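You operate a simulated robot arm through the tools that you are given. There is no shell and no other tool. Be economical: measure what you need, move in short steps, check, and stop when the job is done.

Carry out the task below with a simulated robot arm. There is one attempt and no reset: what you move stays moved.

JOB
Box the eggs with the red and the green stripe.
Fine: one egg a cell; the third egg stays where it is; the lid ends shut.

It is judged by the outcome, as a careful person would: the job done as asked, and still so three seconds after it is handed in. It fails if anything else is knocked over, pushed out of place, dropped, spilled or broken. A push-on lid holds only when it is set on centred and level and pressed home; a screw cap is set on level and turned clockwise until tight.

ROBOT AND FRAMES
A 7-joint arm with a two-finger parallel gripper, fixed in place. Base frame: the origin is at the foot of the arm, x ahead of it, y to its left, z up; the work surface is at about z = 0.92. Units: m, degrees, N and s.
With the tool pointing down near the work surface it reaches from about 0.24 to 0.68 m from the base axis. Its first joint turns from -66.0 to 66.0 degrees. Payload 2.4 kg.
The TCP is the grasp point between the finger pads, 0.03 m short of the fingertips. In the tool frame z runs along the fingers and y along their closing line. The gripper opens to 0.094 m. The fingers are 0.028 m wide and 0.01 m thick; the gripper's body (0.05 by 0.096 m) begins 0.055 m behind the TCP.
Orientation is that of the tool frame in the base frame, as [roll, pitch, yaw] about the fixed x, y, z axes, in that order (R = Rz(yaw) Ry(pitch) Rx(roll)). With the fingers straight down and closing along the base's y, the tool's x points along the base's -x, its y along +y and its z along -z.

CONTROLS
- The arm moves only by the tool drive_tool. Its argument "deltas" is a list of rows, each a list of 3 entries, a list of its own where there are three numbers: the shift along the base's x, y, z in cm, then the turn, a rotation vector about the base's x, y, z in degrees, then the opening, from 0 (shut) to 1 (fully open). In form: [[[x, y, z], [wx, wy, wz], claw], ...]. A call has 1 to 20 rows; each row shifts and turns the commanded pose from where the row before left it. A row lasts 0.2 s, in which the tool goes at most 0.05 m and 8.6 degrees; a call with a longer step from one row to the next is refused whole, and so is a gripper value outside its range. A pose out of reach is approached as far as the arm can. The call stops where the force on the tool passes 90 N (or 10 N more than at its start, if that is more) or the arm is blocked; 0.2 s more then pass. The fingers move at their own pace (about 0.153 m/s each) and stop on an object; they squeeze with about 20 N. The grip force told is the motor's: it shows also when the fingers shut on nothing. Time passes only in rows, and 0.2 s behind the last, so rows that do not move let the fingers close. It gives the time, the measured TCP pose, the force on the tool (base axes), the opening and the grip force at its end, in the units of the frame above (readings bear some noise).
- Cameras (640 x 400 px; columns grow to the right, rows downward): "scene" is fixed at [0.0478, 0.4807, 1.4535]; the picture's right is [-0.66, -0.75, 0.00], its down [-0.36, 0.32, -0.87] and it looks along [0.66, -0.58, -0.48] (base axes); focal length 340 px, centre (320, 200). "wrist" rides on the gripper at [0.076, 0.014, -0.103] in the tool frame; the picture's right is [-0.18, 0.98, 0.00], its down [-0.75, -0.14, -0.64] and it looks along [-0.63, -0.12, 0.77] (tool axes); focal length 243 px, centre (320, 200). There is no depth. A picture from a camera that has moved, and an enlarged one, comes with that camera's place and axes in the base frame and with its lens.
- snapshot(camera): a new picture of that camera. It takes no simulated time.
- close_up(camera, box): a new picture of the part [left, top, right, bottom] of that camera's present view, enlarged. It takes no simulated time.
- job_done(): hands the job in; it is judged then, once.

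Work in short steps. Places have to be worked out from the pictures, the camera data and where the tool is seen: move nearer, look again, correct. Check each grasp and each placing, and mend what went wrong. You have 120 turns and 76 pictures in all, those below and enlarged ones among them. Open the gripper and draw the arm clear of the work before you hand the job in, unless the task says otherwise; then end with one line.

The tools are called after "Emit:" as a command line: name --argument value ..., lists and objects as JSON in quotes. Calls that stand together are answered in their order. drive_tool: Moves the arm, as the interface text tells. Its arguments: {"type":"object","properties":{"deltas":{"type":"array","items":{"type":"array"}}},"required":["deltas"]} The other tools are called the same way: snapshot (camera) takes a picture; close_up (camera, box) takes an enlarged picture of a part of a camera's view; job_done () hands the job in.

At the start:

```text
clock: 0.0
tool_pos: [0.4183, -0.004, 1.2711]
ee_rot: [-180.0, -0.1, 179.9]
contact_force: [-0.1, 0.4, 0.5]
finger_gap: 0.0942
grasp_force: 0.1
```

scene: 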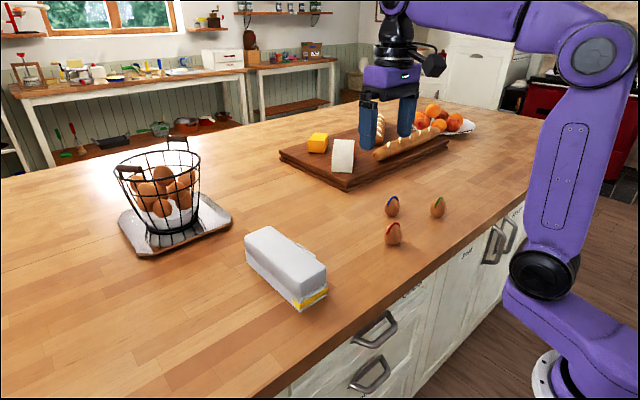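
wrist: 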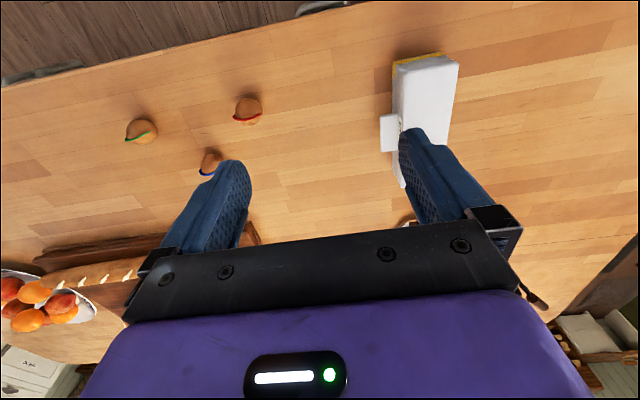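

The eggs stand in the table's near part and the carton looks shut. I take close-ups of both.

Emit:
close_up --camera "scene" --box '[220, 180, 460, 330]'

Emit:
close_up --camera "wrist" --box '[100, 30, 500, 280]'

```text
2.67 times, centred on (340, 255) of scene
camera zoom: at [0.0478, 0.4807, 1.4535], right [-0.66, -0.75, 0.0], down [-0.36, 0.32, -0.87], along [0.66, -0.58, -0.48], focal length 907 px, centre (267, 53)
```

zoom: 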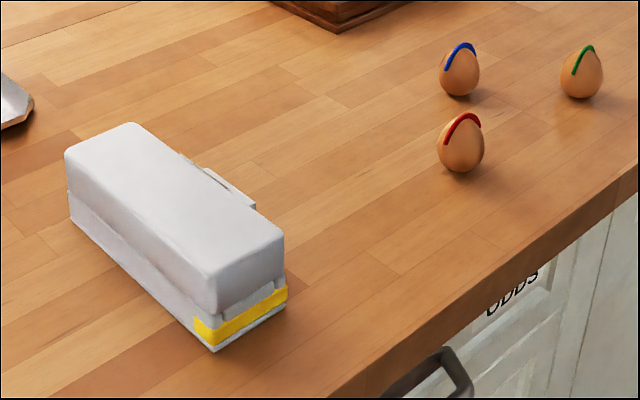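

```text
1.60 times, centred on (300, 155) of wrist
camera zoom: at [0.3415, 0.0116, 1.3755], right [0.18, 0.98, 0.0], down [0.75, -0.14, 0.64], along [0.63, -0.12, -0.77], focal length 388 px, centre (352, 272)
```

zoom: 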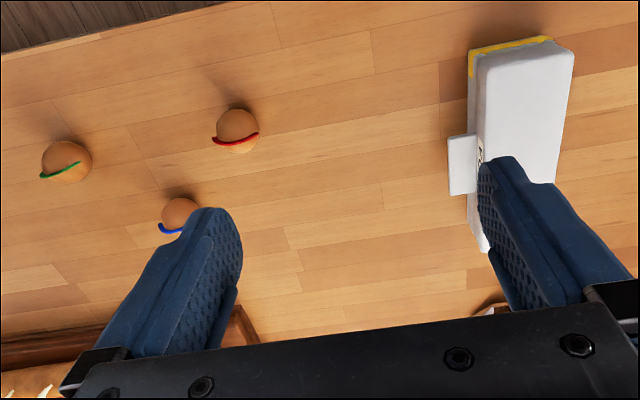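

Rough estimates: red egg (0.475,-0.15), green (0.475,-0.36), blue (0.565,-0.265), carton x 0.45–0.66, y 0.11–0.18. I turn the tool to look at the carton from its tab side.

Emit:
drive_tool --deltas '[[[1, 1, -1], [0, 0, 8.5], 1], [[1, 1, -1], [0, 0, 8.5], 1], [[1, 1, -1], [0, 0, 8.5], 1], [[1, 1, -1], [0, 0, 8.5], 1], [[1, 1, -1], [0, 0, 8.5], 1], [[1, 1, -1], [0, 0, 8.5], 1], [[1, 1, -1], [0, 0, 8.5], 1], [[1, 0, 0], [0, 0, 8.5], 1], [[1, 0, 0], [0, 0, 8.5], 1], [[1, 0, 0], [0, 0, 8.5], 1], [[1, 0, 0], [0, 0, 5], 1]]'

Emit:
snapshot --camera "wrist"

Emit:
snapshot --camera "scene"

```text
clock: 2.4
tool_pos: [0.5273, 0.0658, 1.202]
ee_rot: [179.9, 0.0, -89.7]
contact_force: [0.0, -0.1, 0.6]
finger_gap: 0.0941
grasp_force: 0.2
```

```text
71 pictures are left
camera wrist: at [0.5136, -0.0094, 1.3063], right [-0.98, 0.18, 0.0], down [0.14, 0.75, 0.64], along [0.12, 0.63, -0.77], focal length 243 px, centre (320, 200)
```

wrist: 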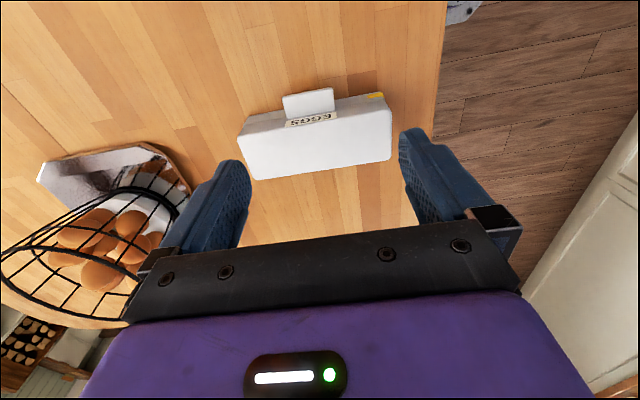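

```text
70 pictures are left
```

scene: 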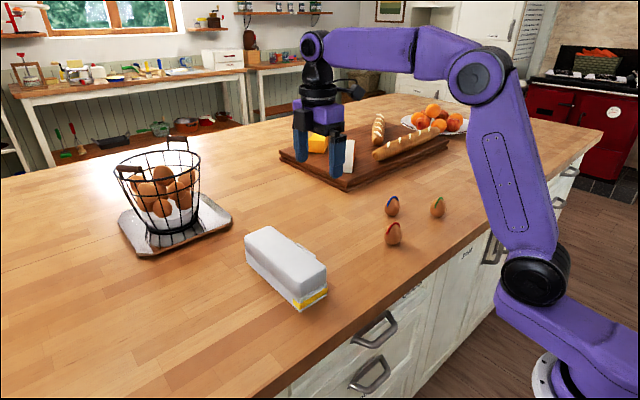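

Emit:
close_up --camera "wrist" --box '[220, 70, 420, 195]'

```text
3.20 times, centred on (320, 132) of wrist
camera zoom: at [0.5136, -0.0094, 1.3063], right [-0.98, 0.18, 0.0], down [0.14, 0.75, 0.64], along [0.12, 0.63, -0.77], focal length 776 px, centre (320, 416)
```

zoom: 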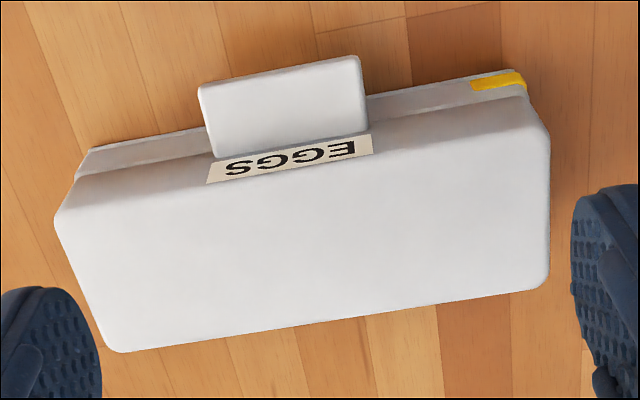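

The lid is hinged on the +y side, and its tab faces −y at about x 0.516–0.582, y 0.082–0.108, z≈0.97. I turn the tool round so the camera stays above when I tilt the fingers under the tab, with the fingers shut.

Emit:
drive_tool --deltas '[[[0, -1, 0], [0, 0, -8.5], 0], [[0, -1, 0], [0, 0, -8.5], 0], [[0, -1, 0], [0, 0, -8.5], 0], [[0, -1, 0], [0, 0, -8.5], 0], [[0, -1, 0], [0, 0, -8.5], 0], [[0, -1, 0], [0, 0, -8.5], 0], [[0, -1, 0], [0, 0, -8.5], 0], [[0, -1, 0], [0, 0, -8.5], 0], [[0, 0, 0], [0, 0, -8.5], 0], [[0, 0, 0], [0, 0, -8.5], 0], [[0, 0, 0], [0, 0, -8.5], 0], [[0, 0, 0], [0, 0, -8.5], 0], [[0, 0, 0], [0, 0, -8.5], 0], [[0, 0, 0], [0, 0, -8.5], 0], [[0, 0, 0], [0, 0, -8.5], 0], [[0, 0, 0], [0, 0, -8.5], 0], [[0, 0, 0], [0, 0, -8.5], 0], [[0, 0, 0], [0, 0, -8.5], 0], [[0, 0, 0], [0, 0, -8.5], 0], [[0, 0, 0], [0, 0, -8.5], 0]]'

Emit:
drive_tool --deltas '[[[1.1, 0, 0], [0, 0, -8.5], 0], [[1.1, 0, 0], [0, 0, -1.8], 0], [[0, 0, -1], [7.5, 0, 0], 0], [[0, 0, -1], [7.5, 0, 0], 0], [[0, 0, -1], [7.5, 0, 0], 0], [[0, 0, -1], [7.5, 0, 0], 0], [[0, 0, -1], [7.5, 0, 0], 0], [[0, 0, -1], [7.5, 0, 0], 0], [[0, 0, -1], [7.5, 0, 0], 0], [[0, 0, -1], [7.5, 0, 0], 0], [[0, 0, 0], [0, 0, 0], 0]]'

Emit:
snapshot --camera "wrist"

Emit:
snapshot --camera "scene"

```text
clock: 6.6
tool_pos: [0.5285, -0.0131, 1.2019]
ee_rot: [-180.0, 0.1, 99.9]
contact_force: [0.9, 0.3, -0.4]
finger_gap: 0.0002
grasp_force: 20.1
```

```text
clock: 9.0
tool_pos: [0.551, -0.0149, 1.1235]
ee_rot: [-179.5, -60.1, 89.4]
contact_force: [0.4, 0.1, -0.3]
finger_gap: 0.0
grasp_force: 19.7
```

```text
68 pictures are left
camera wrist: at [0.5634, -0.064, 1.2413], right [0.98, -0.09, -0.16], down [-0.14, -0.93, -0.33], along [-0.12, 0.35, -0.93], focal length 243 px, centre (320, 200)
```

wrist: 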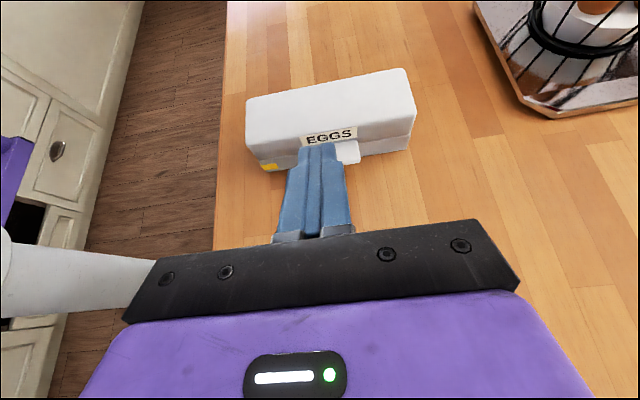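

```text
67 pictures are left
```

scene: 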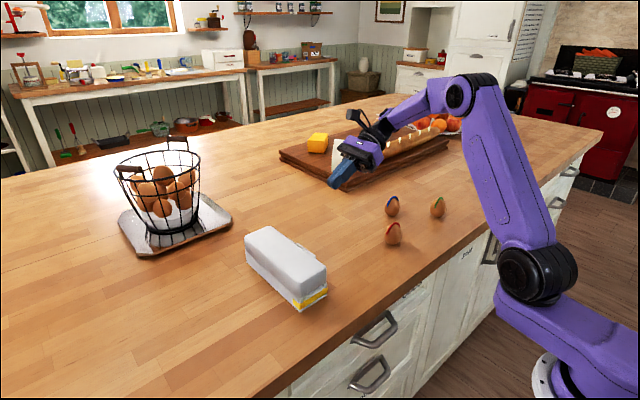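

Tilted as intended. I lower in front of the tab, tip about 2 cm short of it.

Emit:
drive_tool --deltas '[[[0, 0, -3], [0, 0, 0], 0], [[0, 0, -3], [0, 0, 0], 0], [[0, 1, -3], [0, 0, 0], 0], [[0, 1, -3], [0, 0, 0], 0], [[0, 1, -2.6], [0, 0, 0], 0], [[0, 1, -2], [0, 0, 0], 0], [[0, 0, 0], [0, 0, 0], 0]]'

Emit:
snapshot --camera "wrist"

Emit:
close_up --camera "scene" --box '[220, 180, 460, 330]'

```text
clock: 10.6
tool_pos: [0.5502, 0.0253, 0.9565]
ee_rot: [-179.6, -60.0, 89.5]
contact_force: [-0.7, 0.2, 0.1]
finger_gap: 0.0001
grasp_force: 20.1
```

```text
66 pictures are left
camera wrist: at [0.5649, -0.0241, 1.0738], right [0.98, -0.09, -0.16], down [-0.14, -0.93, -0.33], along [-0.12, 0.35, -0.93], focal length 243 px, centre (320, 200)
```

wrist: 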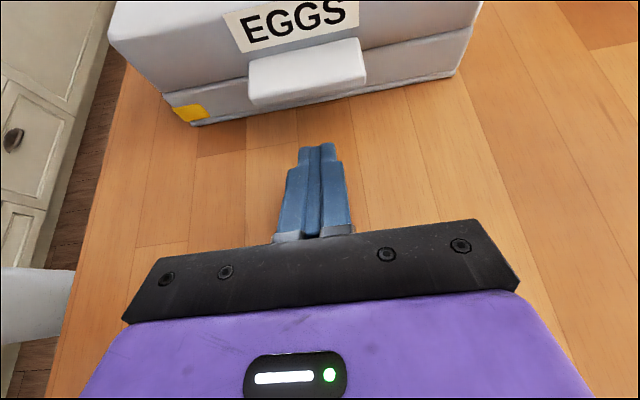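

```text
2.67 times, centred on (340, 255) of scene
camera zoom: at [0.0478, 0.4807, 1.4535], right [-0.66, -0.75, 0.0], down [-0.36, 0.32, -0.87], along [0.66, -0.58, -0.48], focal length 907 px, centre (267, 53)
```

zoom: 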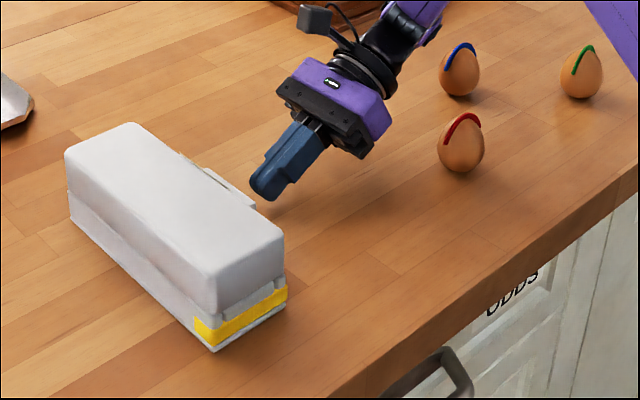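

Tab reads as a flat ledge, y≈0.076–0.108, z≈0.97, and the finger is below it. I slide in 3.6 cm, slightly lower.

Emit:
drive_tool --deltas '[[[0, 1.2, -0.3], [0, 0, 0], 0], [[0, 1.2, 0], [0, 0, 0], 0], [[0, 1.2, 0], [0, 0, 0], 0], [[0, 0, 0], [0, 0, 0], 0]]'

Emit:
snapshot --camera "wrist"

```text
clock: 11.6
tool_pos: [0.5506, 0.0628, 0.9537]
ee_rot: [-179.5, -60.0, 89.6]
contact_force: [-0.7, 0.5, -0.2]
finger_gap: 0.0
grasp_force: 20.6
```

```text
64 pictures are left
camera wrist: at [0.564, 0.0127, 1.0707], right [0.98, -0.09, -0.16], down [-0.14, -0.93, -0.33], along [-0.12, 0.35, -0.93], focal length 243 px, centre (320, 200)
```

wrist: 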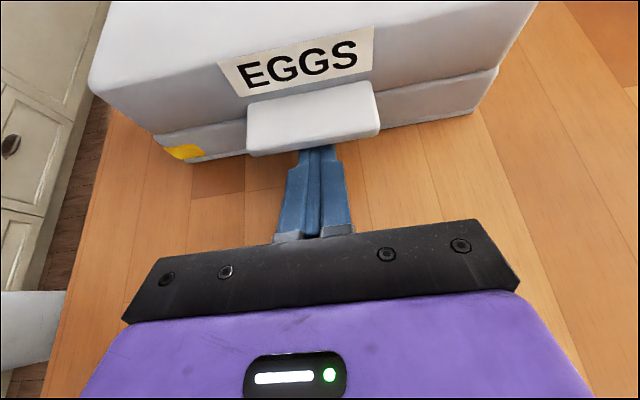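

The tip is under the tab without contact. I lift gently.

Emit:
drive_tool --deltas '[[[0, 0, 0.5], [0, 0, 0], 0], [[0, 0, 0.5], [0, 0, 0], 0], [[0, 0, 0.5], [0, 0, 0], 0], [[0, 0, 0.5], [0, 0, 0], 0], [[0, 0, 0.5], [0, 0, 0], 0], [[0, 0, 0.5], [0, 0, 0], 0]]'

Emit:
snapshot --camera "wrist"

Emit:
close_up --camera "scene" --box '[220, 180, 460, 330]'

```text
clock: 13.0
tool_pos: [0.5478, 0.0626, 0.9839]
ee_rot: [-179.3, -60.0, 89.4]
contact_force: [0.3, -0.2, 0.0]
finger_gap: 0.0
grasp_force: 19.5
```

```text
63 pictures are left
camera wrist: at [0.5628, 0.013, 1.1013], right [0.98, -0.09, -0.16], down [-0.14, -0.93, -0.33], along [-0.12, 0.35, -0.93], focal length 243 px, centre (320, 200)
```

wrist: 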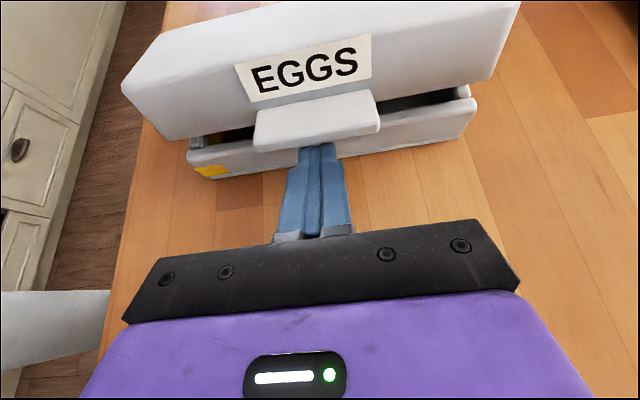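

```text
2.67 times, centred on (340, 255) of scene
camera zoom: at [0.0478, 0.4807, 1.4535], right [-0.66, -0.75, 0.0], down [-0.36, 0.32, -0.87], along [0.66, -0.58, -0.48], focal length 907 px, centre (267, 53)
```

zoom: 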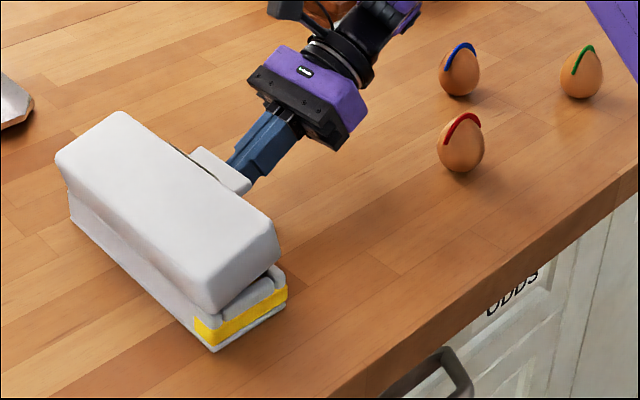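

The lid rises easily. I follow the hinge arc (axis ≈ y 0.182, z 0.97).

Emit:
drive_tool --deltas '[[[0, 0.25, 1.17], [0, 0, 0], 0], [[0, 0.41, 1.13], [0, 0, 0], 0], [[0, 0.57, 1.06], [0, 0, 0], 0], [[0, 0.7, 0.97], [0, 0, 0], 0], [[0, 0.84, 0.86], [0, 0, 0], 0], [[0, 0.94, 0.74], [0, 0, 0], 0], [[0, 1.04, 0.6], [0, 0, 0], 0]]'

Emit:
snapshot --camera "wrist"

Emit:
close_up --camera "scene" --box '[220, 180, 460, 330]'

```text
clock: 14.6
tool_pos: [0.5506, 0.1098, 1.0485]
ee_rot: [-179.5, -60.1, 89.5]
contact_force: [0.1, -0.9, -0.3]
finger_gap: 0.0002
grasp_force: 19.6
```

```text
61 pictures are left
camera wrist: at [0.5641, 0.0597, 1.1661], right [0.98, -0.09, -0.16], down [-0.14, -0.93, -0.33], along [-0.12, 0.35, -0.93], focal length 243 px, centre (320, 200)
```

wrist: 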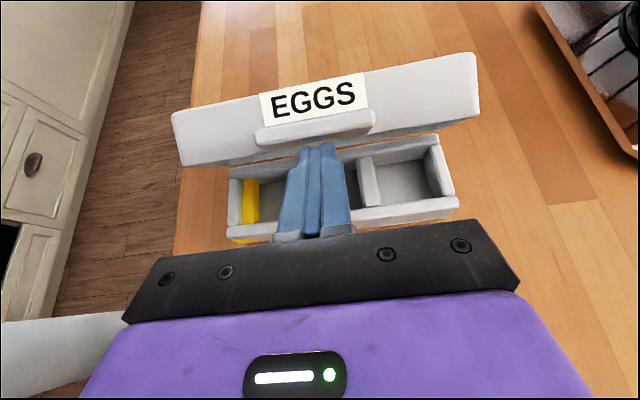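

```text
2.67 times, centred on (340, 255) of scene
camera zoom: at [0.0478, 0.4807, 1.4535], right [-0.66, -0.75, 0.0], down [-0.36, 0.32, -0.87], along [0.66, -0.58, -0.48], focal length 907 px, centre (267, 53)
```

zoom: 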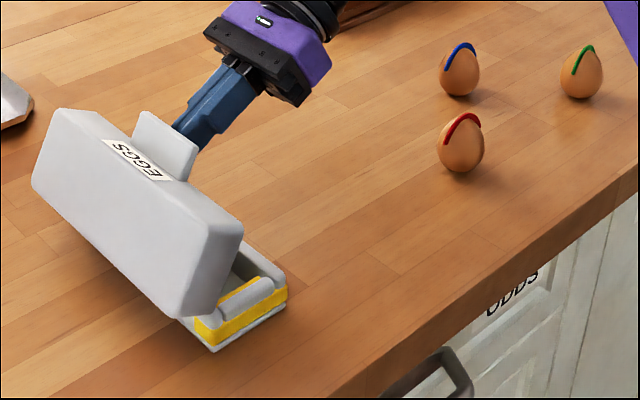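

Lid is about 65° open. I continue along the arc past vertical.

Emit:
drive_tool --deltas '[[[0, 1.11, 0.45], [0, 0, 0], 0], [[0, 1.17, 0.29], [0, 0, 0], 0], [[0, 1.19, 0.12], [0, 0, 0], 0], [[0, 1.0, 0], [0, 0, 0], 0], [[0, 0, 0], [0, 0, 0], 0]]'

Emit:
snapshot --camera "wrist"

Emit:
close_up --camera "scene" --box '[220, 180, 460, 330]'

```text
clock: 15.8
tool_pos: [0.5495, 0.1545, 1.0555]
ee_rot: [-179.5, -60.0, 89.4]
contact_force: [-0.4, 0.2, -0.5]
finger_gap: 0.0
grasp_force: 20.5
```

```text
59 pictures are left
camera wrist: at [0.5633, 0.1044, 1.1741], right [0.98, -0.09, -0.16], down [-0.14, -0.93, -0.33], along [-0.12, 0.35, -0.93], focal length 243 px, centre (320, 200)
```

wrist: 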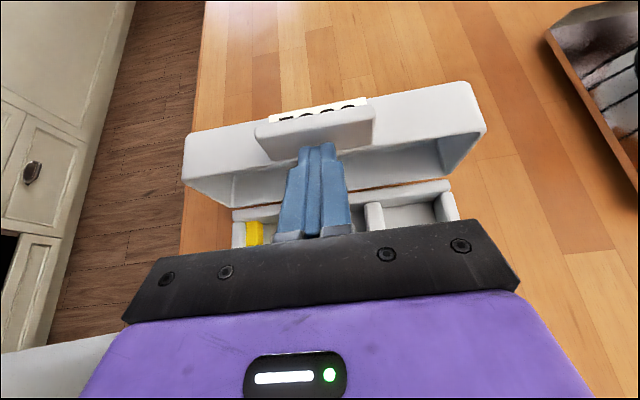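

```text
2.67 times, centred on (340, 255) of scene
camera zoom: at [0.0478, 0.4807, 1.4535], right [-0.66, -0.75, 0.0], down [-0.36, 0.32, -0.87], along [0.66, -0.58, -0.48], focal length 907 px, centre (267, 53)
```

zoom: 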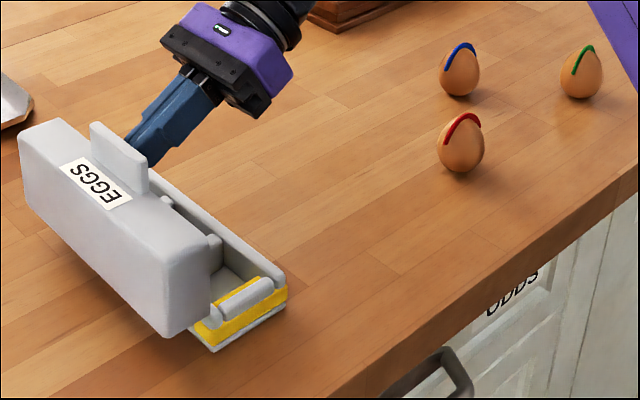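

Lid is near 90°. I keep pushing on along +y.

Emit:
drive_tool --deltas '[[[0, 1.1, -0.1], [0, 0, 0], 0], [[0, 1.1, -0.3], [0, 0, 0], 0], [[0, 1.0, -0.4], [0, 0, 0], 0], [[0, 0, 0], [0, 0, 0], 0]]'

Emit:
close_up --camera "scene" --box '[220, 180, 460, 330]'

```text
clock: 16.8
tool_pos: [0.5496, 0.1872, 1.0486]
ee_rot: [-179.5, -60.0, 89.5]
contact_force: [-0.4, 0.9, -0.4]
finger_gap: 0.0
grasp_force: 20.0
```

```text
2.67 times, centred on (340, 255) of scene
camera zoom: at [0.0478, 0.4807, 1.4535], right [-0.66, -0.75, 0.0], down [-0.36, 0.32, -0.87], along [0.66, -0.58, -0.48], focal length 907 px, centre (267, 53)
```

zoom: 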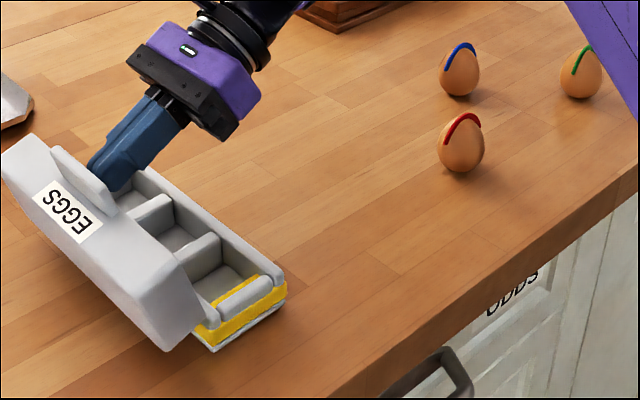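

The lid is well past vertical and three cells show. I back off and see whether it stays.

Emit:
drive_tool --deltas '[[[0, -1, 0.5], [0, 0, 0], 0], [[0, -1.5, 1], [0, 0, 0], 0], [[0, -2.5, 2], [0, 0, 0], 0], [[0, -3.5, 2], [0, 0, 0], 0], [[0, -4, 2], [0, 0, 0], 0], [[0, -4, 2], [0, 0, 0], 0], [[0, 0, 0], [0, 0, 0], 0]]'

Emit:
close_up --camera "scene" --box '[220, 180, 460, 330]'

Emit:
snapshot --camera "wrist"

```text
clock: 18.4
tool_pos: [0.5481, 0.02, 1.1436]
ee_rot: [-179.5, -60.0, 89.4]
contact_force: [-0.4, -0.1, 0.3]
finger_gap: 0.0
grasp_force: 20.1
```

```text
2.67 times, centred on (340, 255) of scene
camera zoom: at [0.0478, 0.4807, 1.4535], right [-0.66, -0.75, 0.0], down [-0.36, 0.32, -0.87], along [0.66, -0.58, -0.48], focal length 907 px, centre (267, 53)
```

zoom: 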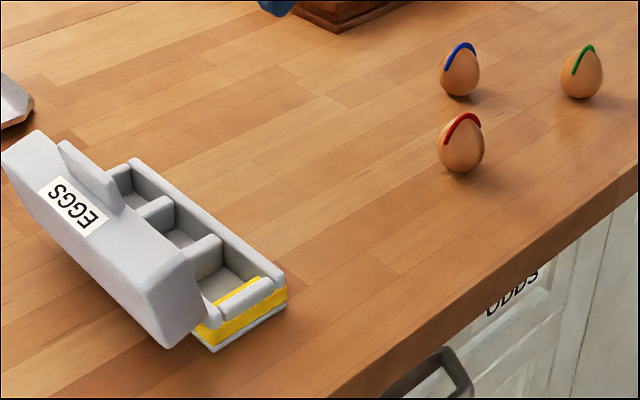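

```text
55 pictures are left
camera wrist: at [0.5619, -0.0301, 1.2612], right [0.98, -0.09, -0.16], down [-0.14, -0.93, -0.33], along [-0.12, 0.35, -0.93], focal length 243 px, centre (320, 200)
```

wrist: 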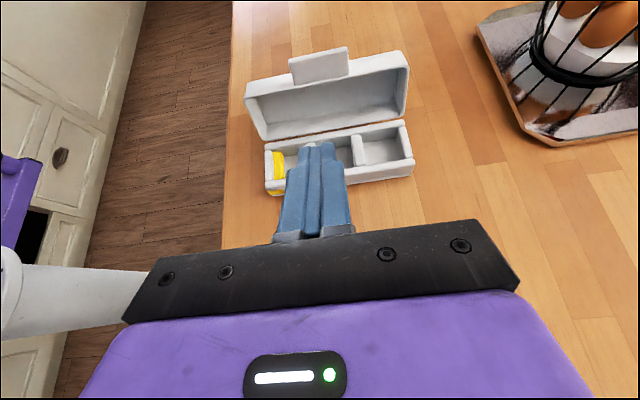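

The lid rests open by itself, revealing three cells. I untilt, rise and rotate back so the camera faces the carton from −y (so it clears the lid), gripper open.

Emit:
drive_tool --deltas '[[[0, 0, 1], [-7.5, 0, 0], 0], [[0, 0, 1], [-7.5, 0, 0], 0], [[0, 0, 1], [-7.5, 0, 0], 0], [[0, 0, 1], [-7.5, 0, 0], 0], [[0, 0, 1], [-7.5, 0, 0], 0], [[0, 0, 1], [-7.5, 0, 0], 0], [[0, 0, 1], [-7.5, 0, 0], 0], [[0, 0, 1], [-7.5, 0, 0], 0], [[0, 0, 0], [0, 0, 8.5], 0.6], [[0, 0, 0], [0, 0, 8.5], 0.8], [[0, 0, 0], [0, 0, 8.5], 1], [[0, 0, 0], [0, 0, 8.5], 1], [[0, 0, 0], [0, 0, 8.5], 1], [[0, 0, 0], [0, 0, 8.5], 1], [[0, 0, 0], [0, 0, 8.5], 1], [[0, 0, 0], [0, 0, 8.5], 1], [[0, 0, 0], [0, 0, 8.5], 1], [[0, 0, 0], [0, 0, 8.5], 1]]'

Emit:
drive_tool --deltas '[[[0, 0.5, 0], [0, 0, 8.5], 1], [[0, 0.5, 0], [0, 0, 8.5], 1], [[0, 0.5, 0], [0, 0, 8.5], 1], [[0, 0.5, 0], [0, 0, 8.5], 1], [[0, 0.5, 0], [0, 0, 8.5], 1], [[0, 0.5, 0], [0, 0, 8.5], 1], [[0, 0.5, 0], [0, 0, 8.5], 1], [[0, 0.5, 0], [0, 0, 8.5], 1], [[0, 0.5, 0], [0, 0, 8.5], 1], [[0, 0.5, 0], [0, 0, 8.5], 1], [[0, 0, 0], [0, 0, 8.5], 1], [[0, 0, 0], [0, 0, 2.2], 1], [[0, 0, 0], [0, 0, 0], 1]]'

Emit:
close_up --camera "wrist" --box '[220, 70, 420, 195]'

```text
clock: 22.2
tool_pos: [0.5487, 0.0219, 1.224]
ee_rot: [179.9, 0.0, 174.9]
contact_force: [0.5, 0.3, -0.1]
finger_gap: 0.0943
grasp_force: 0.1
```

```text
clock: 25.0
tool_pos: [0.5499, 0.0722, 1.223]
ee_rot: [180.0, -0.1, -89.5]
contact_force: [0.0, -0.4, 0.1]
finger_gap: 0.0941
grasp_force: 0.1
```

```text
3.20 times, centred on (320, 132) of wrist
camera zoom: at [0.5363, -0.0037, 1.327], right [-0.98, 0.17, 0.0], down [0.13, 0.75, 0.64], along [0.11, 0.63, -0.77], focal length 776 px, centre (320, 416)
```

zoom: 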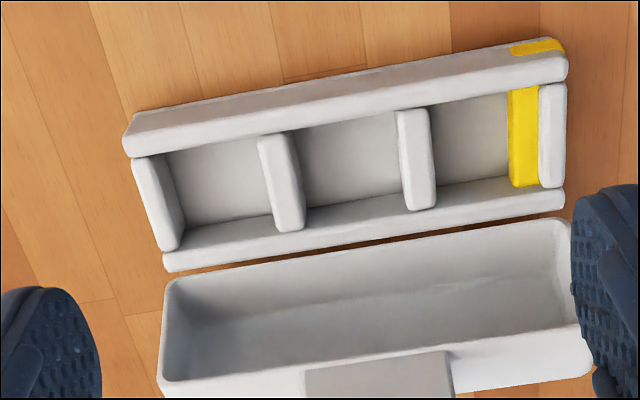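

I need exact cell sizes, so I enlarge the base.

Emit:
close_up --camera "wrist" --box '[255, 80, 351, 160]'

Emit:
close_up --camera "scene" --box '[220, 220, 340, 320]'

Emit:
close_up --camera "scene" --box '[370, 180, 460, 255]'

```text
5.00 times, centred on (303, 120) of wrist
camera zoom: at [0.5363, -0.0037, 1.327], right [-0.98, 0.17, 0.0], down [0.13, 0.75, 0.64], along [0.11, 0.63, -0.77], focal length 1213 px, centre (405, 600)
```

zoom: 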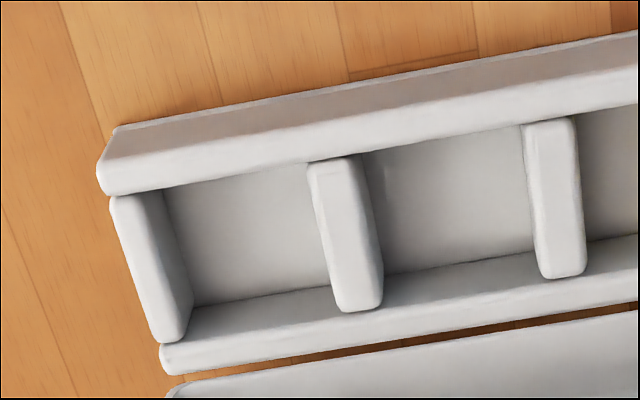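

```text
4.00 times, centred on (280, 270) of scene
camera zoom: at [0.0478, 0.4807, 1.4535], right [-0.66, -0.75, 0.0], down [-0.36, 0.32, -0.87], along [0.66, -0.58, -0.48], focal length 1360 px, centre (480, -80)
```

zoom: 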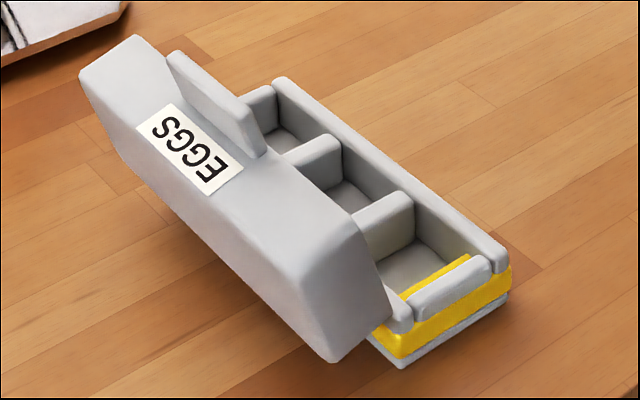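

```text
5.33 times, centred on (415, 218) of scene
camera zoom: at [0.0478, 0.4807, 1.4535], right [-0.66, -0.75, 0.0], down [-0.36, 0.32, -0.87], along [0.66, -0.58, -0.48], focal length 1814 px, centre (-187, 107)
```

zoom: 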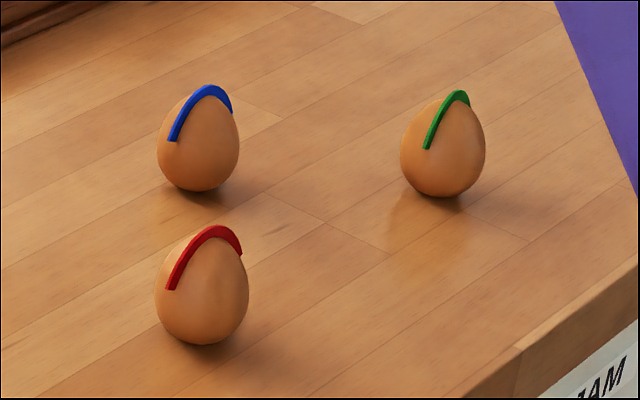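

The base is shallow: rim z≈0.95, floor ≈0.927. Far cell centre ≈(0.617,0.152), middle ≈(0.549,0.152), and the near one is narrowed by a yellow piece. I'll grip eggs at their equator; first I hover over the red egg.

Emit:
drive_tool --deltas '[[[-1.2, -3.5, 0], [0, 0, 0], 1], [[-1.2, -3.7, 0], [0, 0, 0], 1], [[-1.2, -3.7, -2], [0, 0, 0], 1], [[-1.2, -3.7, -2], [0, 0, 0], 1], [[-1.2, -3.7, -3], [0, 0, 0], 1], [[-1.3, -3.7, -3], [0, 0, 0], 1], [[0, 0, 0], [0, 0, 0], 1]]'

Emit:
snapshot --camera "wrist"

```text
clock: 26.6
tool_pos: [0.4753, -0.1484, 1.1233]
ee_rot: [-179.9, 0.0, -89.6]
contact_force: [-0.3, -0.6, -0.2]
finger_gap: 0.094
grasp_force: 0.1
```

```text
50 pictures are left
camera wrist: at [0.4613, -0.2239, 1.2273], right [-0.98, 0.18, 0.0], down [0.14, 0.75, 0.64], along [0.11, 0.63, -0.77], focal length 243 px, centre (320, 200)
```

wrist: 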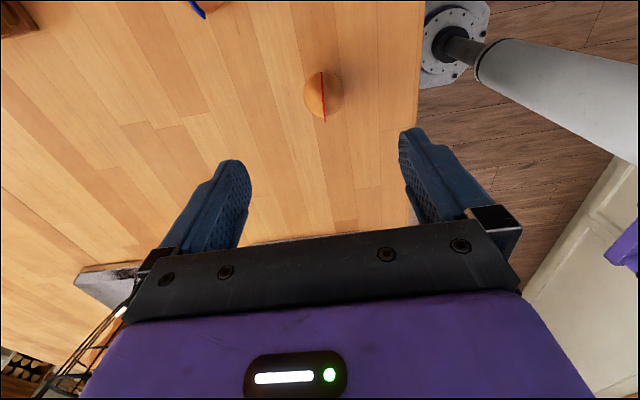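

Egg centre works out at ≈(0.472,−0.139). I correct and lower to just above it.

Emit:
drive_tool --deltas '[[[-0.3, 0.9, -3], [0, 0, 0], 1], [[0, 0, -3], [0, 0, 0], 1], [[0, 0, -2.5], [0, 0, 0], 1], [[0, 0, 0], [0, 0, 0], 1]]'

Emit:
snapshot --camera "wrist"

Emit:
close_up --camera "scene" --box '[340, 160, 470, 260]'

```text
clock: 27.6
tool_pos: [0.4736, -0.1403, 1.0372]
ee_rot: [179.9, 0.0, -89.7]
contact_force: [0.9, 0.1, 0.1]
finger_gap: 0.0945
grasp_force: 0.1
```

```text
49 pictures are left
camera wrist: at [0.4585, -0.2161, 1.141], right [-0.98, 0.18, 0.0], down [0.14, 0.75, 0.64], along [0.11, 0.63, -0.77], focal length 243 px, centre (320, 200)
```

wrist: 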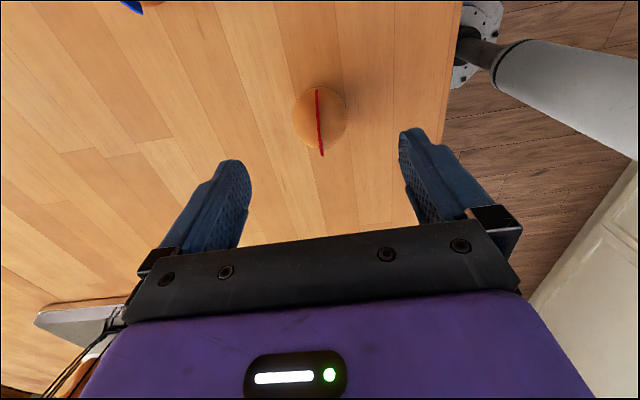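

```text
4.00 times, centred on (405, 210) of scene
camera zoom: at [0.0478, 0.4807, 1.4535], right [-0.66, -0.75, 0.0], down [-0.36, 0.32, -0.87], along [0.66, -0.58, -0.48], focal length 1360 px, centre (-20, 160)
```

zoom: 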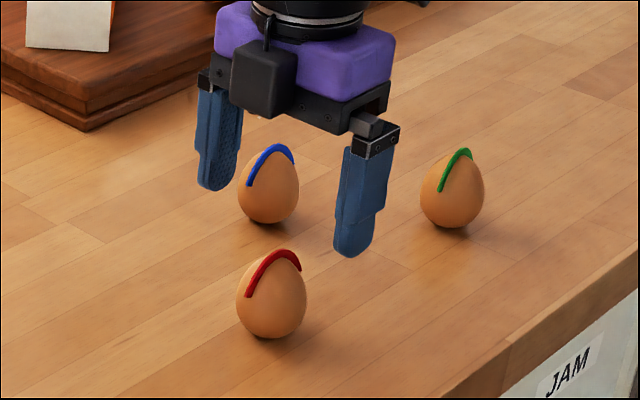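

The scene view shows a dark box on the gripper's +y side; I check what that is, since it must clear the lid.

Emit:
close_up --camera "scene" --box '[340, 90, 500, 190]'

```text
4.00 times, centred on (420, 140) of scene
camera zoom: at [0.0478, 0.4807, 1.4535], right [-0.66, -0.75, 0.0], down [-0.36, 0.32, -0.87], along [0.66, -0.58, -0.48], focal length 1360 px, centre (-80, 440)
```

zoom: 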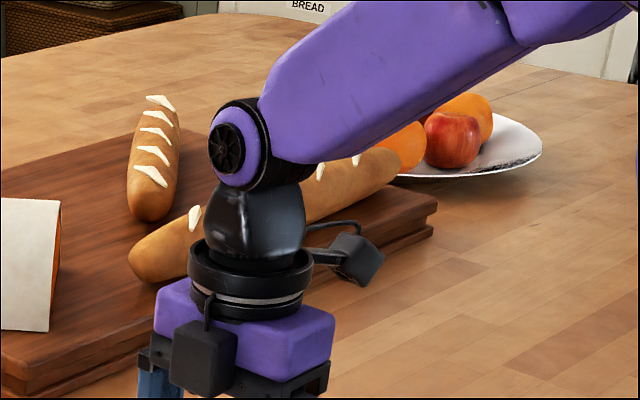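

That box sits about 3–5 cm to +y and 6 cm above the TCP, tight against the open lid's tab. I'll tilt the tool 12° about x (harmless, as the fingers close along x) so it leans away from the lid, and then lower round the red egg at (0.472,−0.1405).

Emit:
drive_tool --deltas '[[[-0.15, -0.25, 0], [6, 0, 0], 1], [[0, -0.25, 0], [6, 0, 0], 1], [[0, 0, -2], [0, 0, 0], 1], [[0, 0, -2], [0, 0, 0], 1], [[0, 0, -1.2], [0, 0, 0], 1], [[0, 0, -1.1], [0, 0, 0], 1], [[0, 0, 0], [0, 0, 0], 1]]'

Emit:
snapshot --camera "wrist"

Emit:
close_up --camera "scene" --box '[340, 160, 470, 260]'

```text
clock: 29.2
tool_pos: [0.4718, -0.1465, 0.9745]
ee_rot: [-179.9, 12.0, -89.5]
contact_force: [0.4, 1.5, 0.0]
finger_gap: 0.0939
grasp_force: 0.1
```

```text
46 pictures are left
camera wrist: at [0.4573, -0.2409, 1.0596], right [-0.98, 0.17, 0.04], down [0.14, 0.6, 0.78], along [0.11, 0.78, -0.62], focal length 243 px, centre (320, 200)
```

wrist: 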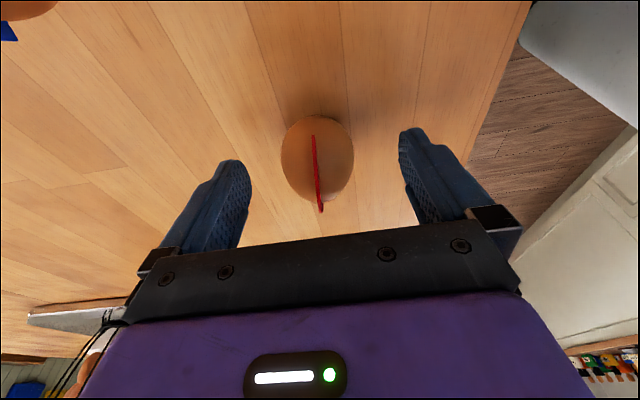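

```text
4.00 times, centred on (405, 210) of scene
camera zoom: at [0.0478, 0.4807, 1.4535], right [-0.66, -0.75, 0.0], down [-0.36, 0.32, -0.87], along [0.66, -0.58, -0.48], focal length 1360 px, centre (-20, 160)
```

zoom: 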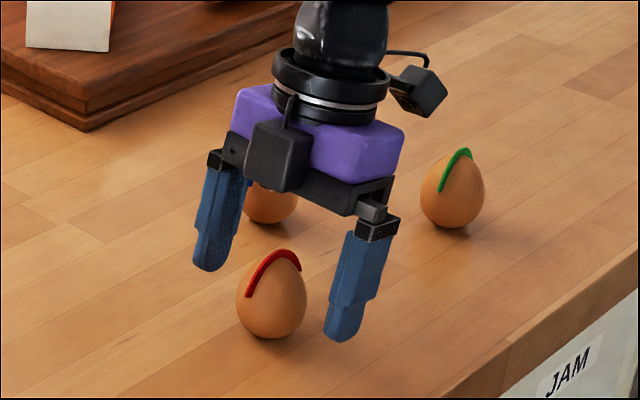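

Egg is centred between the tips. I close gently to 0.46 first.

Emit:
drive_tool --deltas '[[[0, 0, 0], [0, 0, 0], 0.7], [[0, 0, 0], [0, 0, 0], 0.55], [[0, 0, 0], [0, 0, 0], 0.46], [[0, 0, 0], [0, 0, 0], 0.46]]'

```text
clock: 30.2
tool_pos: [0.4707, -0.1461, 0.9747]
ee_rot: [-179.9, 12.1, -89.5]
contact_force: [1.1, 0.1, 0.5]
finger_gap: 0.0439
grasp_force: 1.1
```

Emit:
drive_tool --deltas '[[[0, 0, 0], [0, 0, 0], 0.44], [[0, 0, 0], [0, 0, 0], 0.42], [[0, 0, 0], [0, 0, 0], 0.4], [[0, 0, 0], [0, 0, 0], 0.4]]'

Emit:
snapshot --camera "wrist"

```text
clock: 31.2
tool_pos: [0.4709, -0.1467, 0.9751]
ee_rot: [-179.8, 12.0, -89.5]
contact_force: [0.6, -0.1, 0.3]
finger_gap: 0.0426
grasp_force: 20.3
```

```text
44 pictures are left
camera wrist: at [0.4573, -0.2409, 1.0598], right [-0.98, 0.17, 0.04], down [0.14, 0.6, 0.78], along [0.11, 0.78, -0.62], focal length 243 px, centre (320, 200)
```

wrist: 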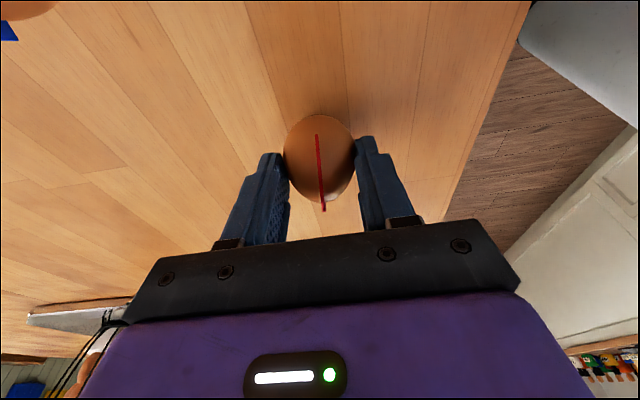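

Gripped firmly at 42.6 mm. I lift slowly and check.

Emit:
drive_tool --deltas '[[[0, 0, 0.5], [0, 0, 0], 0.3], [[0, 0, 1], [0, 0, 0], 0.3], [[0, 0, 2], [0, 0, 0], 0.3], [[0, 0, 3], [0, 0, 0], 0.3], [[0, 0, 3], [0, 0, 0], 0.3], [[0, 0, 0], [0, 0, 0], 0.3]]'

Emit:
snapshot --camera "wrist"

Emit:
snapshot --camera "scene"

```text
clock: 32.6
tool_pos: [0.4707, -0.1445, 1.0717]
ee_rot: [-179.9, 12.0, -89.6]
contact_force: [0.7, -0.4, -0.2]
finger_gap: 0.0426
grasp_force: 19.9
```

```text
43 pictures are left
camera wrist: at [0.4569, -0.2393, 1.1565], right [-0.98, 0.17, 0.04], down [0.14, 0.6, 0.78], along [0.11, 0.78, -0.62], focal length 243 px, centre (320, 200)
```

wrist: 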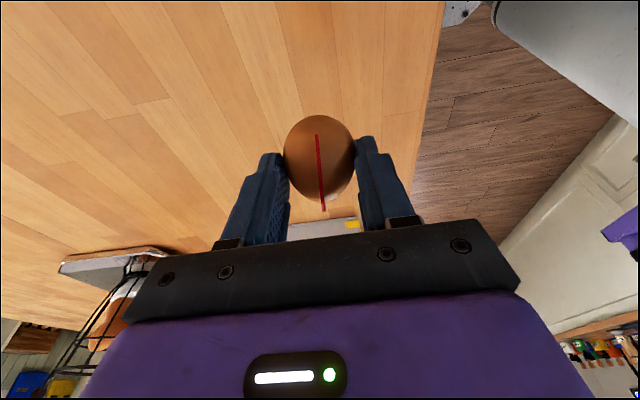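

```text
42 pictures are left
```

scene: 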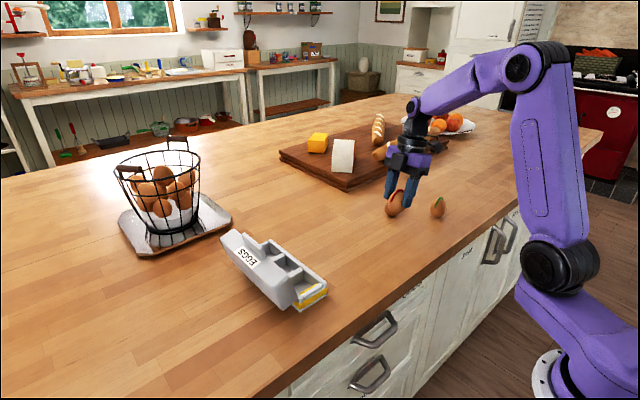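

The egg is held and stable. I carry it to just in front of the far cell and re-measure the cell.

Emit:
drive_tool --deltas '[[[2.9, 3, 1], [0, 0, 0], 0.3], [[2.9, 3, 0], [0, 0, 0], 0.3], [[2.9, 3, 0], [0, 0, 0], 0.3], [[2.9, 3, 0], [0, 0, 0], 0.3], [[3, 3, 0], [0, 0, 0], 0.3], [[0, 3, 0], [0, 0, 0], 0.3], [[0, 2, 0], [0, 0, 0], 0.3], [[0, 0, 0], [0, 0, 0], 0.3]]'

Emit:
snapshot --camera "wrist"

Emit:
close_up --camera "scene" --box '[200, 170, 360, 320]'

```text
clock: 34.4
tool_pos: [0.6193, 0.056, 1.0839]
ee_rot: [-179.9, 12.0, -89.7]
contact_force: [-0.9, -0.1, -0.5]
finger_gap: 0.0426
grasp_force: 20.1
```

```text
41 pictures are left
camera wrist: at [0.6048, -0.0394, 1.1686], right [-0.98, 0.17, 0.04], down [0.14, 0.6, 0.78], along [0.11, 0.78, -0.62], focal length 243 px, centre (320, 200)
```

wrist: 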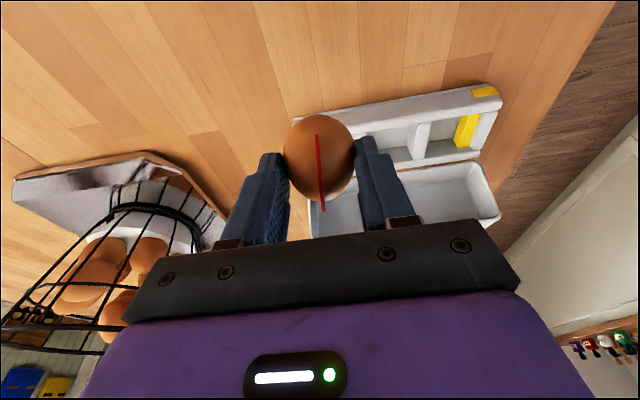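

```text
2.67 times, centred on (280, 245) of scene
camera zoom: at [0.0478, 0.4807, 1.4535], right [-0.66, -0.75, 0.0], down [-0.36, 0.32, -0.87], along [0.66, -0.58, -0.48], focal length 907 px, centre (427, 80)
```

zoom: 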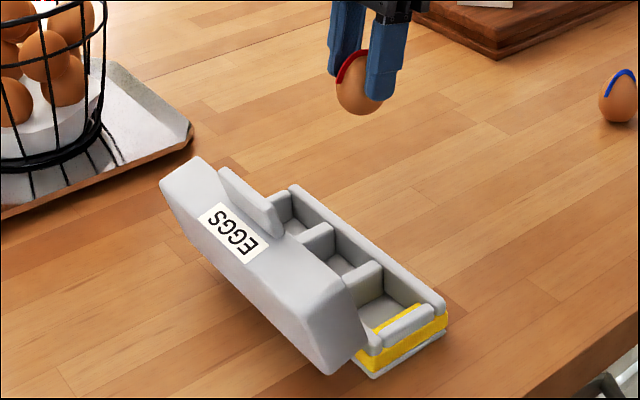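

The carton hasn't moved. I move over the far cell at about 4 cm above the rim.

Emit:
drive_tool --deltas '[[[-0.2, 2.5, 0], [0, 0, 0], 0.3], [[0, 2.5, -1], [0, 0, 0], 0.3], [[0, 2.5, -1], [0, 0, 0], 0.3], [[0, 1.6, -2], [0, 0, 0], 0.3], [[0, 0, 0], [0, 0, 0], 0.3]]'

Emit:
snapshot --camera "wrist"

Emit:
close_up --camera "scene" --box '[200, 170, 360, 320]'

```text
clock: 35.6
tool_pos: [0.6153, 0.1459, 1.0423]
ee_rot: [-179.9, 12.1, -89.6]
contact_force: [-0.2, 0.0, -1.0]
finger_gap: 0.0425
grasp_force: 19.9
```

```text
39 pictures are left
camera wrist: at [0.6012, 0.0523, 1.1271], right [-0.98, 0.17, 0.04], down [0.14, 0.6, 0.78], along [0.11, 0.78, -0.62], focal length 243 px, centre (320, 200)
```

wrist: 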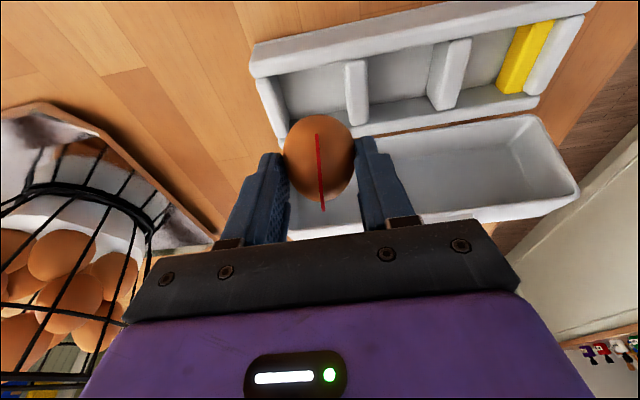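

```text
2.67 times, centred on (280, 245) of scene
camera zoom: at [0.0478, 0.4807, 1.4535], right [-0.66, -0.75, 0.0], down [-0.36, 0.32, -0.87], along [0.66, -0.58, -0.48], focal length 907 px, centre (427, 80)
```

zoom: 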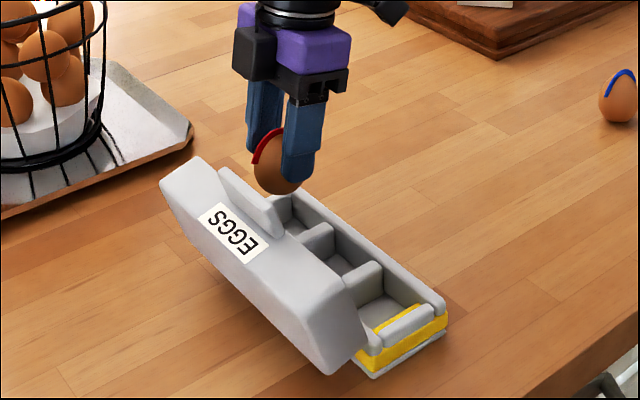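

Cell centre confirmed ≈(0.617,0.1535). Small correction, then lower to about 1 cm above touchdown.

Emit:
drive_tool --deltas '[[[0.2, 0.25, -1], [0, 0, 0], 0.3], [[0, 0, -1.5], [0, 0, 0], 0.3], [[0, 0, -1.2], [0, 0, 0], 0.3], [[0, 0, -1], [0, 0, 0], 0.3], [[0, 0, 0], [0, 0, 0], 0.3]]'

Emit:
snapshot --camera "wrist"

Emit:
close_up --camera "scene" --box '[220, 190, 340, 290]'

```text
clock: 36.8
tool_pos: [0.6201, 0.1493, 0.9938]
ee_rot: [-180.0, 12.1, -89.6]
contact_force: [0.8, -0.1, -1.2]
finger_gap: 0.0421
grasp_force: 20.0
```

```text
37 pictures are left
camera wrist: at [0.605, 0.0547, 1.0791], right [-0.98, 0.17, 0.04], down [0.14, 0.6, 0.79], along [0.11, 0.78, -0.62], focal length 243 px, centre (320, 200)
```

wrist: 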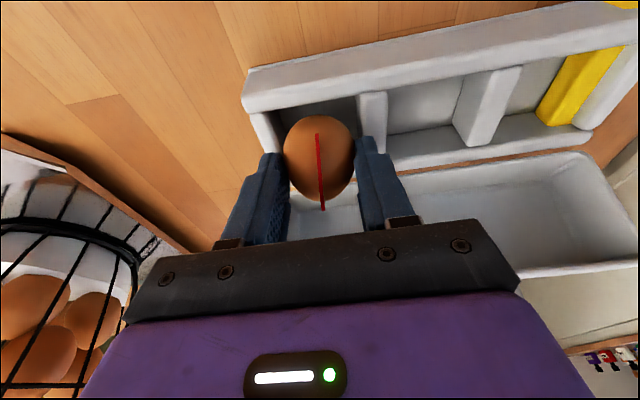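

```text
4.00 times, centred on (280, 240) of scene
camera zoom: at [0.0478, 0.4807, 1.4535], right [-0.66, -0.75, 0.0], down [-0.36, 0.32, -0.87], along [0.66, -0.58, -0.48], focal length 1360 px, centre (480, 40)
```

zoom: 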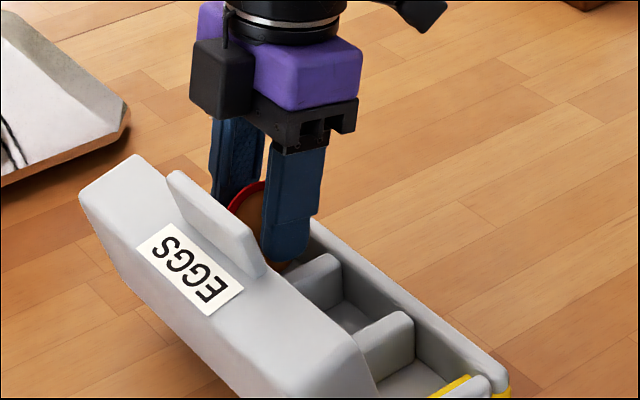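

Alignment is good. I lower the last ~1.2 cm in small steps, watching force.

Emit:
drive_tool --deltas '[[[-0.1, 0, -0.3], [0, 0, 0], 0.3], [[0, 0, -0.3], [0, 0, 0], 0.3], [[0, 0, -0.3], [0, 0, 0], 0.3], [[0, 0, 0], [0, 0, 0], 0.3]]'

```text
clock: 37.8
tool_pos: [0.6181, 0.1484, 0.9886]
ee_rot: [-179.7, 12.1, -89.5]
contact_force: [-6.6, -3.0, 26.7]
finger_gap: 0.0423
grasp_force: 19.8
```

Contact at z 0.9886 with 27 N up. I look at what touches.

Emit:
snapshot --camera "wrist"

Emit:
close_up --camera "scene" --box '[220, 190, 340, 290]'

```text
35 pictures are left
camera wrist: at [0.6036, 0.0547, 1.0726], right [-0.98, 0.17, 0.03], down [0.13, 0.6, 0.79], along [0.12, 0.78, -0.62], focal length 243 px, centre (320, 200)
```

wrist: 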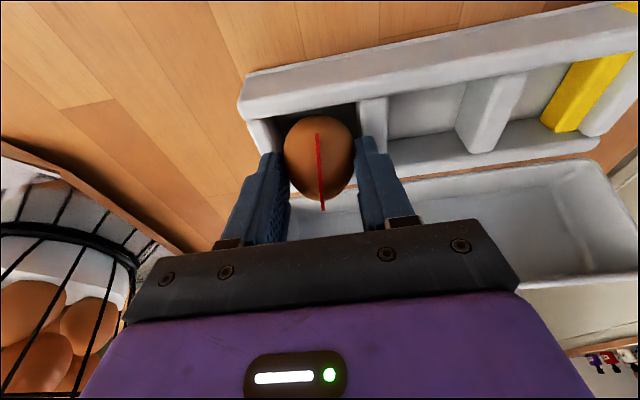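

```text
4.00 times, centred on (280, 240) of scene
camera zoom: at [0.0471, 0.4805, 1.4536], right [-0.66, -0.75, 0.0], down [-0.36, 0.32, -0.88], along [0.66, -0.58, -0.48], focal length 1360 px, centre (480, 40)
```

zoom: 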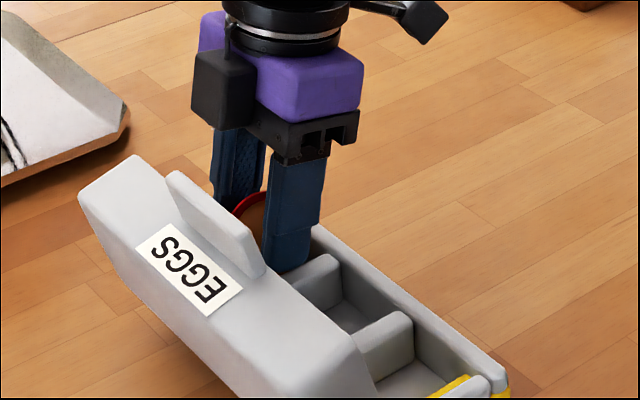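

Either the egg is on the floor or the tips are on the rims, at most a few mm left. I relieve the press and open slightly.

Emit:
drive_tool --deltas '[[[0, 0, 0.25], [0, 0, 0], 0.3], [[0, 0, 0], [0, 0, 0], 0.3], [[0, 0, 0], [0, 0, 0], 0.48], [[0, 0, 0], [0, 0, 0], 0.55], [[0, 0, 0], [0, 0, 0], 0.6], [[0, 0, 0], [0, 0, 0], 0.6]]'

Emit:
snapshot --camera "wrist"

```text
clock: 39.2
tool_pos: [0.6168, 0.1498, 0.9872]
ee_rot: [180.0, 12.0, -89.6]
contact_force: [-2.6, 1.2, 8.3]
finger_gap: 0.044
grasp_force: 0.0
```

```text
33 pictures are left
camera wrist: at [0.6036, 0.0548, 1.0731], right [-0.98, 0.17, 0.04], down [0.14, 0.6, 0.78], along [0.11, 0.78, -0.62], focal length 243 px, centre (320, 200)
```

wrist: 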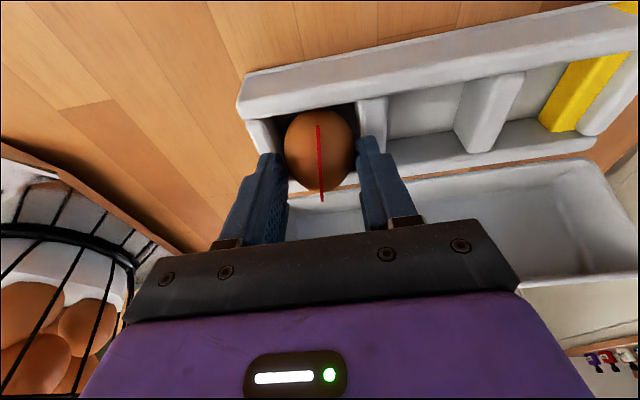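

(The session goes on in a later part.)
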